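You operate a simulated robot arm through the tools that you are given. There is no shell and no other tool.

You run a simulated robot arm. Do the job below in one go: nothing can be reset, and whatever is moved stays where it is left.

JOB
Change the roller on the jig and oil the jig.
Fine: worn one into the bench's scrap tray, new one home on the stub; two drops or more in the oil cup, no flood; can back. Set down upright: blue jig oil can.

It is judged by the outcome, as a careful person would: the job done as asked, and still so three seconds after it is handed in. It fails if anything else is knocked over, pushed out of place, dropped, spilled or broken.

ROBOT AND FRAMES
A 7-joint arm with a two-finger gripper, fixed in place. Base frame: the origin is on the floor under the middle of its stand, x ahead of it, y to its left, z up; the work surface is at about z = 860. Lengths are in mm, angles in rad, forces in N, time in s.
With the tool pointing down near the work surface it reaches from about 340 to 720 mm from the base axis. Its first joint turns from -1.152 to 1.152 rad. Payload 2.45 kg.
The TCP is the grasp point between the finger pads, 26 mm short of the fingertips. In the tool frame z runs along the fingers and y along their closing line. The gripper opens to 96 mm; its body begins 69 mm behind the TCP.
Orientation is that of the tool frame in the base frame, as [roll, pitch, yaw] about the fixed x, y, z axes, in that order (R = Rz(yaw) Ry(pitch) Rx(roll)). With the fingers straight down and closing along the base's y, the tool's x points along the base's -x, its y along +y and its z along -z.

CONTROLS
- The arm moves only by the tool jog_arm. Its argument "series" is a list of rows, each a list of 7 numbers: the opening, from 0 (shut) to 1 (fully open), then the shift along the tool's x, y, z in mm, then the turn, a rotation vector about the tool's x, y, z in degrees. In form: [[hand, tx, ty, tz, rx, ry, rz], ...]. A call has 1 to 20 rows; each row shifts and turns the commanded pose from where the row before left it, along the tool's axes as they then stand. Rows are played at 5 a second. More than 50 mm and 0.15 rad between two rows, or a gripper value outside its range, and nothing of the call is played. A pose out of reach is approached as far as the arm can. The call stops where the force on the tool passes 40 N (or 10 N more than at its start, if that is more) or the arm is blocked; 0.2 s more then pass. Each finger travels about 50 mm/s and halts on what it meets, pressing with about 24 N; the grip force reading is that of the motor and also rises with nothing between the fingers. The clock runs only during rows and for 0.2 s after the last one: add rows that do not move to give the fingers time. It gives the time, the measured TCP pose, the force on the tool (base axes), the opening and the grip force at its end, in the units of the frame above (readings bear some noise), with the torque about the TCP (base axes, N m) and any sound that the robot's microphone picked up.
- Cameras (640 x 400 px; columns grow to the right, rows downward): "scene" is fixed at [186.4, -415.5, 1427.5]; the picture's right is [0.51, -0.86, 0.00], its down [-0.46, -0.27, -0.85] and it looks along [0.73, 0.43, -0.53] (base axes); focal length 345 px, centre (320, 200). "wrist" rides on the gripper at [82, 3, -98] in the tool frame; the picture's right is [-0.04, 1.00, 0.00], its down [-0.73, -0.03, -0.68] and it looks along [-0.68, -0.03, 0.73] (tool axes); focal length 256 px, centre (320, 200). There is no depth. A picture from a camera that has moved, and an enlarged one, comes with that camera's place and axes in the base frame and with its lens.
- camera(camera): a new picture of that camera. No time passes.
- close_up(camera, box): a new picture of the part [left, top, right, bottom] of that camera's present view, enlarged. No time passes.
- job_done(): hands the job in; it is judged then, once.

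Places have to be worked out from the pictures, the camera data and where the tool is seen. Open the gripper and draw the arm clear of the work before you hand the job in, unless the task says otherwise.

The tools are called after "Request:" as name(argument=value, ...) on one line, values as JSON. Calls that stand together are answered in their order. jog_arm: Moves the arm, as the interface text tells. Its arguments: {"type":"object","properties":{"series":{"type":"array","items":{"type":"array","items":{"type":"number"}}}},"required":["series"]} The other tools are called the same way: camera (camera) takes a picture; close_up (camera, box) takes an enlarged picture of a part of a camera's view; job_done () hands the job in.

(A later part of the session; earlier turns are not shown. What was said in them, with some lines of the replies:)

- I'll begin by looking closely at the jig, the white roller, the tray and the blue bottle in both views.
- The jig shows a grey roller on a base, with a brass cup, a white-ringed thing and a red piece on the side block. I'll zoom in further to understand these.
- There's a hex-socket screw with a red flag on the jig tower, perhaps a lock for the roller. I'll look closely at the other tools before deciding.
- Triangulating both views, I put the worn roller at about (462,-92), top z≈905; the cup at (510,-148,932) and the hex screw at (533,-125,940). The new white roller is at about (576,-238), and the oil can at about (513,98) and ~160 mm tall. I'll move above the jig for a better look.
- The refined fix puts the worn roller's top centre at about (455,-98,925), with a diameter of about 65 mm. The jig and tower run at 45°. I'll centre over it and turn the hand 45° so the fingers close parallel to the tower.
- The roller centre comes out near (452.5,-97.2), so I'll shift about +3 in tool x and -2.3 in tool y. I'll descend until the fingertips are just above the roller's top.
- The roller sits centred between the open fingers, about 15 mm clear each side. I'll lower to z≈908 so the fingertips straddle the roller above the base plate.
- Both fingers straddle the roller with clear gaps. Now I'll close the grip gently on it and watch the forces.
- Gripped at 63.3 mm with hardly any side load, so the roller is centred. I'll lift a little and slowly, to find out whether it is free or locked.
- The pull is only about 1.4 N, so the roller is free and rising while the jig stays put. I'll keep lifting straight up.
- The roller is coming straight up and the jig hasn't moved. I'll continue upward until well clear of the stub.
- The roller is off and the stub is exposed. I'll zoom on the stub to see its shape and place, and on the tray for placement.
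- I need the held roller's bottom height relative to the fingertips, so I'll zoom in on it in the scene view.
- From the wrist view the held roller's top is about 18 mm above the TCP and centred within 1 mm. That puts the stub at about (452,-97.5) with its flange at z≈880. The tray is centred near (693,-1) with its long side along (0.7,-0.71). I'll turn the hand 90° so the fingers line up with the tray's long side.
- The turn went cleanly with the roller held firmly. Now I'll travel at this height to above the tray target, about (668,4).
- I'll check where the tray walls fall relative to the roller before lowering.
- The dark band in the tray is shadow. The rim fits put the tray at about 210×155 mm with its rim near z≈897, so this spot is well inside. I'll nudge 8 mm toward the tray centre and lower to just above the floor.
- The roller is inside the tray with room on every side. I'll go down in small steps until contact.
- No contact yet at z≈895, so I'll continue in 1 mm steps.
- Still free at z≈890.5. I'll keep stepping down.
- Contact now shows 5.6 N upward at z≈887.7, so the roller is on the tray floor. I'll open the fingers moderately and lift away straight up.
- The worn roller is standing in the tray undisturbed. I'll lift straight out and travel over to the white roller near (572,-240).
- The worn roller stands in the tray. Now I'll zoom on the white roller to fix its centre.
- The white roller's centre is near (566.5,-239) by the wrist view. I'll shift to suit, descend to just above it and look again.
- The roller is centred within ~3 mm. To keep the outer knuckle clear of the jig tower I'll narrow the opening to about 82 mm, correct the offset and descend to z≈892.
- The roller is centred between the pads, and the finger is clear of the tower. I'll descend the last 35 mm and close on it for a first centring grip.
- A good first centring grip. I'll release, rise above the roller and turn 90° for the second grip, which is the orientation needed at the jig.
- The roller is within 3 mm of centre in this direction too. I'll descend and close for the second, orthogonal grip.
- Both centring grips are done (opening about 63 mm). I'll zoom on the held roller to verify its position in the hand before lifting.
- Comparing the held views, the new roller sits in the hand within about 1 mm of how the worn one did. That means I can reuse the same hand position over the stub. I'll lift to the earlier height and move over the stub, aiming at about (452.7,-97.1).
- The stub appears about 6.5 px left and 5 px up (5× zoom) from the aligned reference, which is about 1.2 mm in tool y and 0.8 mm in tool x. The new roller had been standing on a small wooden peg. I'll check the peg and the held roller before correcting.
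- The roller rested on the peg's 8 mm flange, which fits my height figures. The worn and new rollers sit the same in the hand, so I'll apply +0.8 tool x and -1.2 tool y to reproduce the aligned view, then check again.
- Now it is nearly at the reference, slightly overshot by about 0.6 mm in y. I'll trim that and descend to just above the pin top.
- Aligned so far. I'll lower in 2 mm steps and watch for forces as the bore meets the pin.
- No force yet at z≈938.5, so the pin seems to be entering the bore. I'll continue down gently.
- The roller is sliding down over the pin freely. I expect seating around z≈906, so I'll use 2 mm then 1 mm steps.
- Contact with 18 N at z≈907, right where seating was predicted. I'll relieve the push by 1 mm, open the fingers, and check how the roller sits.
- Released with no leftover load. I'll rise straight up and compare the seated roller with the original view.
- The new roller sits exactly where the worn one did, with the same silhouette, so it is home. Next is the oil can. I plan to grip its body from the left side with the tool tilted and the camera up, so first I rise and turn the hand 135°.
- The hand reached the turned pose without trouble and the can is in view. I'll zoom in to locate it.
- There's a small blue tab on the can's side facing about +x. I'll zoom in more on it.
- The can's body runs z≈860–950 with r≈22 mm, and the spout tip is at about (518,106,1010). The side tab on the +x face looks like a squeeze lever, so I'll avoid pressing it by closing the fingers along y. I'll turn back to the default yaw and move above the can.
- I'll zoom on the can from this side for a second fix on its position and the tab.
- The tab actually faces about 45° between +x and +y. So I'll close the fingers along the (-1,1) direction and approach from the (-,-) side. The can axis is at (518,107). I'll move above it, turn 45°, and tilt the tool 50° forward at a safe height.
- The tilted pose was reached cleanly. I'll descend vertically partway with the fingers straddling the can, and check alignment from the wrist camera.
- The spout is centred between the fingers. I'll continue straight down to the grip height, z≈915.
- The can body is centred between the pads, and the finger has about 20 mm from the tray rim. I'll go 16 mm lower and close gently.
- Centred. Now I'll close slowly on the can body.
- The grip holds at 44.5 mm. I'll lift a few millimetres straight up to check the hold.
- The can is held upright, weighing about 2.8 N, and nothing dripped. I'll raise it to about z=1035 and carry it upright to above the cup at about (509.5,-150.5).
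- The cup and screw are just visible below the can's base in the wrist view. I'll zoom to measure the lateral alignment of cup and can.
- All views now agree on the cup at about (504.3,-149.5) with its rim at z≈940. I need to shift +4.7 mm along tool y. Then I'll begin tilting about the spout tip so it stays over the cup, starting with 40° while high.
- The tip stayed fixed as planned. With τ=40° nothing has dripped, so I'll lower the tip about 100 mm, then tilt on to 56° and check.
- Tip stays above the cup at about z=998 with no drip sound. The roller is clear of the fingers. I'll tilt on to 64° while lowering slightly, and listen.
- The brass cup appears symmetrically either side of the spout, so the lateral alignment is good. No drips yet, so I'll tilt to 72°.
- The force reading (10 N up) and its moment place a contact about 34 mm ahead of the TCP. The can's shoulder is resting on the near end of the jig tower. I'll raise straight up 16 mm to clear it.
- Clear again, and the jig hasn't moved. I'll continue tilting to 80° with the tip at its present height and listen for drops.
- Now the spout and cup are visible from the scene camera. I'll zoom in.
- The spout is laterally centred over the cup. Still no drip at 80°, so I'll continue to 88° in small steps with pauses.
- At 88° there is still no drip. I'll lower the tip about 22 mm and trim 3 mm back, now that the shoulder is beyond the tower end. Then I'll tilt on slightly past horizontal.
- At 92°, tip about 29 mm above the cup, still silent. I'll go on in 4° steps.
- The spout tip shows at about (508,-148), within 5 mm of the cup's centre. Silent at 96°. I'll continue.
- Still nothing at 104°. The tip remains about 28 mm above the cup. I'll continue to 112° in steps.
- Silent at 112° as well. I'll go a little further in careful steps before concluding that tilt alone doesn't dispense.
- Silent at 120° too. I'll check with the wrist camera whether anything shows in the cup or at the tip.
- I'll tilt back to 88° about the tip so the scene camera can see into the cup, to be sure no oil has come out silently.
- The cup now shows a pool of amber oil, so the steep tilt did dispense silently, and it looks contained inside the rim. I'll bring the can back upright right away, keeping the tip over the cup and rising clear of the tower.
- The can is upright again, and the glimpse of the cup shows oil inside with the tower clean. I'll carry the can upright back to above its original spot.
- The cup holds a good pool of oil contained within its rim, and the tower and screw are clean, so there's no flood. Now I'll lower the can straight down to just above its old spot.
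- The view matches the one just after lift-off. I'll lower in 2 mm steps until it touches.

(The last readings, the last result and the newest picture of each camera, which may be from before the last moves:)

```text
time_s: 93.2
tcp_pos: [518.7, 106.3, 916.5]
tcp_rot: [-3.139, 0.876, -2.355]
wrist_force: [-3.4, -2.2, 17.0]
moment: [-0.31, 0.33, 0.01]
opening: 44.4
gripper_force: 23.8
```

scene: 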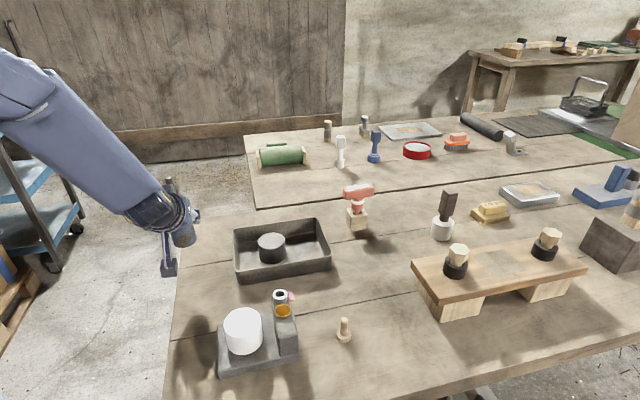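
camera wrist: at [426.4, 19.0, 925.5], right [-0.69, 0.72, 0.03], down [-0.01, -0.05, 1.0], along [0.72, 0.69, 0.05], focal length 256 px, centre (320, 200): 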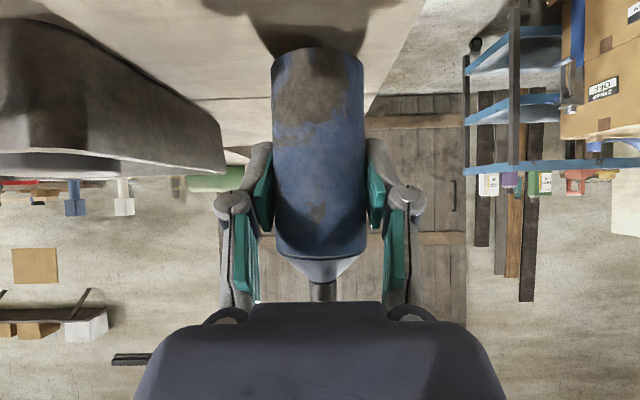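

The can has touched down (17 N) with its base edge on the near side first, so it's leaning by a degree or so in the grip. I'll relieve the push slightly, then open slowly so it settles flat.

Request:
jog_arm(series=[[0.4, -0.5, 0, -0.42, 0, 0, 0], [0.4, 0, 0, 0, 0, 0, 0]])

Request:
close_up(camera="wrist", box=[220, 20, 420, 310])

```text
time_s: 93.8
tcp_pos: [518.6, 106.0, 916.2]
tcp_rot: [-3.14, 0.874, -2.354]
wrist_force: [4.7, 0.4, 11.8]
moment: [0.06, -0.23, 0.0]
opening: 44.8
gripper_force: 24.0
```

```text
1.38 times, centred on (320, 165) of wrist
camera zoom: at [426.6, 20.1, 917.1], right [-0.69, 0.72, 0.03], down [-0.02, -0.06, 1.0], along [0.72, 0.69, 0.05], focal length 353 px, centre (320, 248)
```

zoom: 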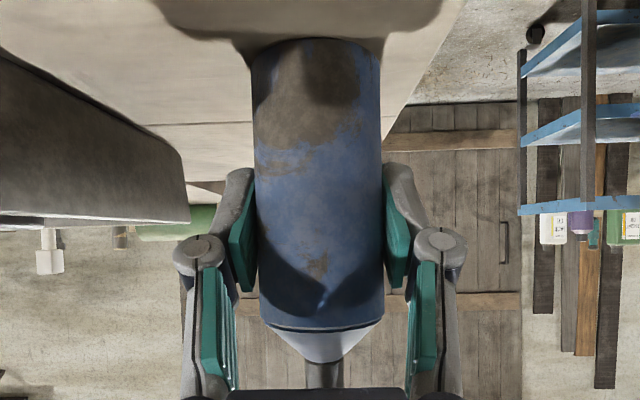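

The load has evened out, so the base is practically flat on the bench. I'll relieve a touch more and open the fingers slowly.

Request:
jog_arm(series=[[0.4, -0.4, 0, -0.34, 0, 0, 0], [0.46, 0, 0, 0, 0, 0, 0], [0.48, 0, 0, 0, 0, 0, 0], [0.5, 0, 0, 0, 0, 0, 0], [0.53, 0, 0, 0, 0, 0, 0], [0.57, 0, 0, 0, 0, 0, 0], [0.65, 0, 0, 0, 0, 0, 0], [0.75, 0, 0, 0, 0, 0, 0], [0.85, 0, 0, 0, 0, 0, 0], [1, 0, 0, 0, 0, 0, 0], [1, 0, 0, 0, 0, 0, 0]])

Request:
camera(camera="wrist")

Request:
close_up(camera="scene", box=[130, 190, 290, 320])

```text
time_s: 96.2
tcp_pos: [517.7, 105.7, 917.1]
tcp_rot: [-3.141, 0.874, -2.355]
wrist_force: [0.8, 0.9, 0.3]
moment: [0.02, 0.03, -0.03]
opening: 96.0
gripper_force: 0.0
```

```text
taken
camera wrist: at [425.7, 19.5, 917.8], right [-0.69, 0.72, 0.03], down [-0.01, -0.05, 1.0], along [0.72, 0.69, 0.05], focal length 256 px, centre (320, 200)
```

wrist: 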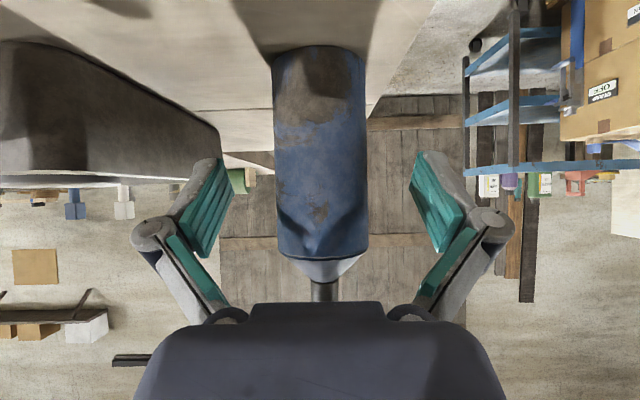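

```text
3.08 times, centred on (210, 255) of scene
camera zoom: at [186.4, -415.5, 1427.5], right [0.51, -0.86, 0.0], down [-0.46, -0.27, -0.85], along [0.73, 0.43, -0.53], focal length 1061 px, centre (658, 31)
```

zoom: 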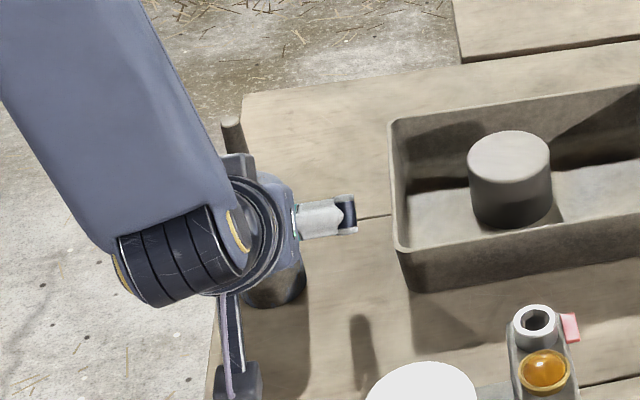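

The can stands upright exactly as before, with the view matching the pre-grip picture. I'll retreat straight up with the fingers open around it.

Request:
jog_arm(series=[[1, -11.5, 0, -9.6, 0, 0, 0], [1, -23, 0, -19.3, 0, 0, 0], [1, -34.5, 0, -28.9, 0, 0, 0], [1, -34.5, 0, -28.9, 0, 0, 0], [1, -34.5, 0, -28.9, 0, 0, 0], [1, -34.5, 0, -28.9, 0, 0, 0], [1, 0, 0, 0, 0, 0, 0]])

Request:
camera(camera="scene")

Request:
close_up(camera="scene", box=[160, 220, 220, 300])

```text
time_s: 97.8
tcp_pos: [518.1, 105.7, 1146.4]
tcp_rot: [-3.14, 0.873, -2.355]
wrist_force: [0.2, -0.8, -0.8]
moment: [0.01, -0.02, -0.04]
opening: 95.7
gripper_force: 0.0
```

```text
taken
```

scene: 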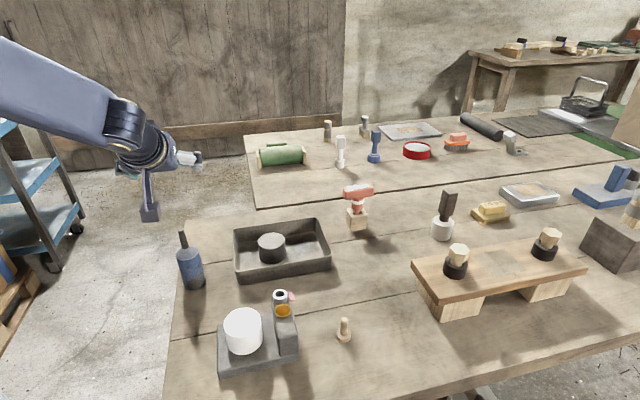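

```text
5.00 times, centred on (190, 260) of scene
camera zoom: at [186.4, -415.5, 1427.5], right [0.51, -0.86, 0.0], down [-0.46, -0.27, -0.85], along [0.73, 0.43, -0.53], focal length 1724 px, centre (970, -100)
```

zoom: 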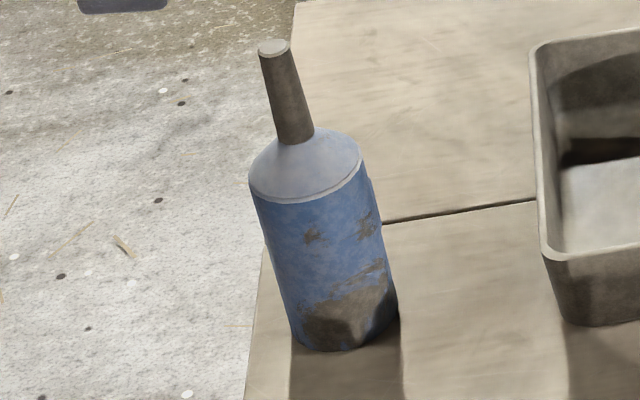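

The can is back within about a millimetre of where it stood. I'll check the jig, cup and tray against the first pictures.

Request:
close_up(camera="scene", box=[210, 275, 310, 380])

Request:
close_up(camera="scene", box=[272, 285, 302, 320])

Request:
close_up(camera="scene", box=[160, 200, 400, 390])

```text
3.81 times, centred on (260, 328) of scene
camera zoom: at [186.4, -415.5, 1427.5], right [0.51, -0.86, 0.0], down [-0.46, -0.27, -0.85], along [0.73, 0.43, -0.53], focal length 1313 px, centre (549, -286)
```

zoom: 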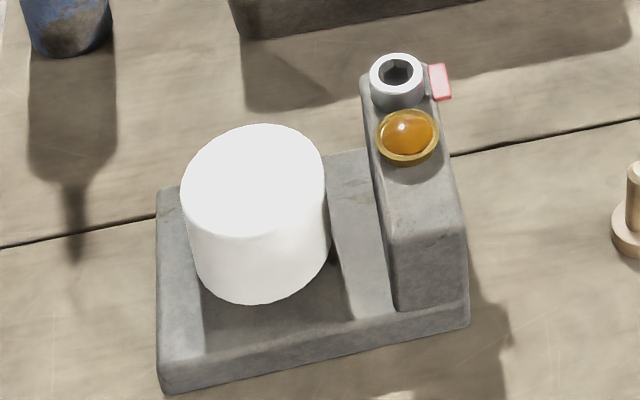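

```text
11.43 times, centred on (287, 302) of scene
camera zoom: at [186.4, -415.5, 1427.5], right [0.51, -0.86, 0.0], down [-0.46, -0.27, -0.85], along [0.73, 0.43, -0.53], focal length 3940 px, centre (697, -971)
```

zoom: 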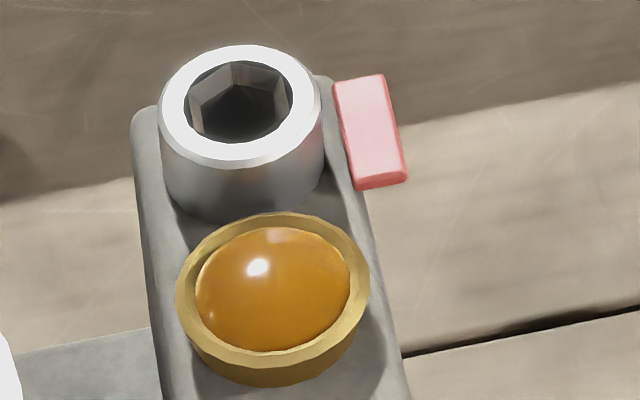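

```text
2.11 times, centred on (280, 295) of scene
camera zoom: at [186.4, -415.5, 1427.5], right [0.51, -0.86, 0.0], down [-0.46, -0.27, -0.85], along [0.73, 0.43, -0.53], focal length 726 px, centre (404, 0)
```

zoom: 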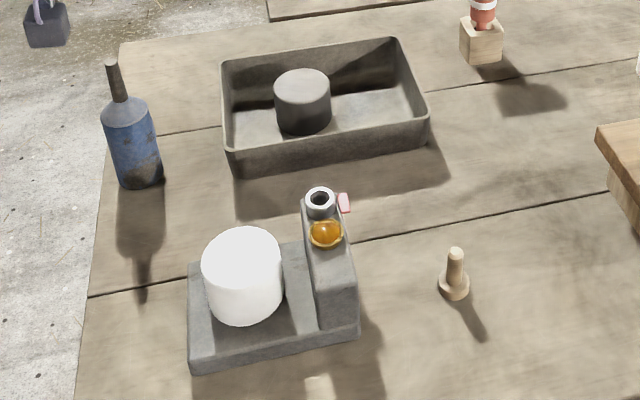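

All is as wanted: jig in place, new roller home, oil contained in the cup, worn roller upright in the tray, and the can standing. I'll straighten the tool and withdraw the arm high and clear.

Request:
jog_arm(series=[[1, -23, 0, -19.3, 0, 0, 0], [1, -23, 0, -19.3, 0, 0, 0], [1, 0, 0, 0, 0, 8.3333, 0], [1, 0, 0, 0, 0, 8.3333, 0], [1, 0, 0, 0, 0, 8.3333, 0], [1, 0, 0, 0, 0, 8.3333, 0], [1, 0, 0, 0, 0, 8.3333, 0], [1, 0, 0, 0, 0, 8.3333, 0], [1, 0, 0, -30, 0, 0, 7.5], [1, 0, 0, -30, 0, 0, 7.5], [1, 0, 0, 0, 0, 0, 7.5], [1, 0, 0, 0, 0, 0, 7.5], [1, 0, 0, 0, 0, 0, 7.5], [1, 0, 0, 0, 0, 0, 7.5], [1, 38, -30, 0, 0, 0, 0], [1, 38, -30, 0, 0, 0, 0], [1, 38, -30, 0, 0, 0, 0], [1, 0, 0, 0, 0, 0, 0]])

Request:
camera(camera="scene")

Request:
camera(camera="wrist")

```text
time_s: 101.6
tcp_pos: [402.3, 18.1, 1266.5]
tcp_rot: [-3.14, 0.0, -3.141]
wrist_force: [-0.4, 0.4, 1.0]
moment: [0.0, -0.04, 0.0]
opening: 95.8
gripper_force: 0.1
```

```text
taken
```

scene: 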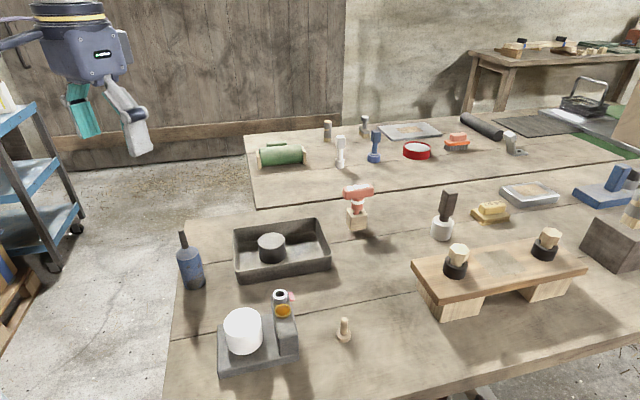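

```text
taken
camera wrist: at [322.5, 21.7, 1363.3], right [0.04, 1.0, 0.0], down [0.73, -0.03, 0.68], along [0.68, -0.03, -0.73], focal length 256 px, centre (320, 200)
```

wrist: 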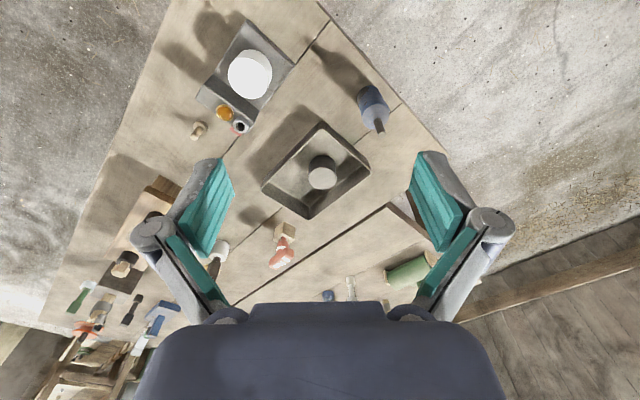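

The arm is clear and the gripper open. I'll take a last close look at the jig and its surroundings for stray drops.

Request:
close_up(camera="wrist", box=[170, 10, 310, 150])

Request:
close_up(camera="scene", box=[210, 300, 300, 375])

```text
2.86 times, centred on (240, 80) of wrist
camera zoom: at [322.5, 21.7, 1363.3], right [0.04, 1.0, 0.0], down [0.73, -0.03, 0.68], along [0.68, -0.03, -0.73], focal length 731 px, centre (549, 543)
```

zoom: 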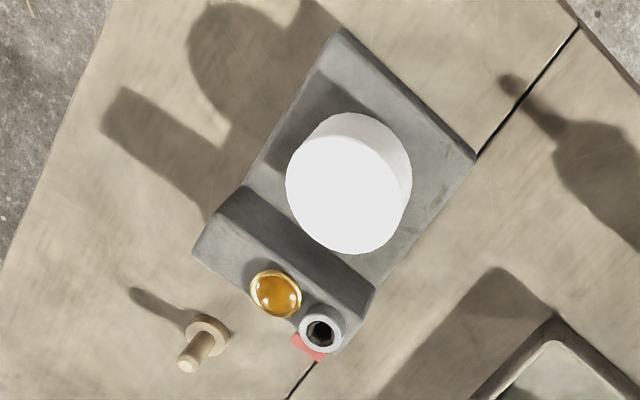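

```text
5.33 times, centred on (255, 338) of scene
camera zoom: at [186.4, -415.6, 1427.5], right [0.51, -0.86, 0.0], down [-0.46, -0.27, -0.85], along [0.73, 0.43, -0.53], focal length 1838 px, centre (667, -533)
```

zoom: 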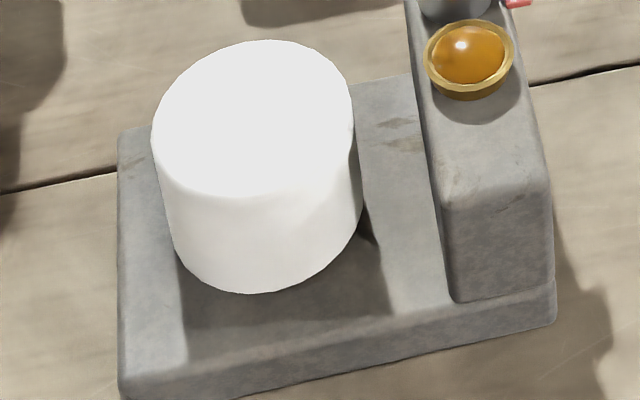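

The roller sits square and home, the oil is inside the cup with no stray drops, the worn roller is in the tray, and the can is upright on its spot. The arm is clear with the gripper open, so I'm handing the job in.

Request:
job_done()

```text
The job is handed in.
```

The roller is changed and the jig is oiled. I've handed the job in, but no verdict has come back.

- **Worn roller:** it came off the stub freely and is standing upright in the bench's scrap tray.
- **New roller:** it is home on the stub. It met firm contact at the expected height, and in the picture it sits where the worn one did.
- **Oil:** the cup holds a good pool of oil inside its rim, and I saw none on the jig or bench. I couldn't count the drops. The can gave no sound as it poured, so I judged the amount from the pictures. It is well over two drops.
- **Can:** it is back upright, about a millimetre from where it started.

- **Bump on the jig:** while I was tilting the can, its shoulder pressed on the end of the jig's tower with about 10 N. I raised it clear straight away, and the jig shows no movement in the pictures.
- **Peg:** the new roller had been standing on a small wooden peg. Gripping the roller to centre it may have shifted the peg by a few millimetres. The peg is still standing.

The arm is drawn clear with the gripper open.
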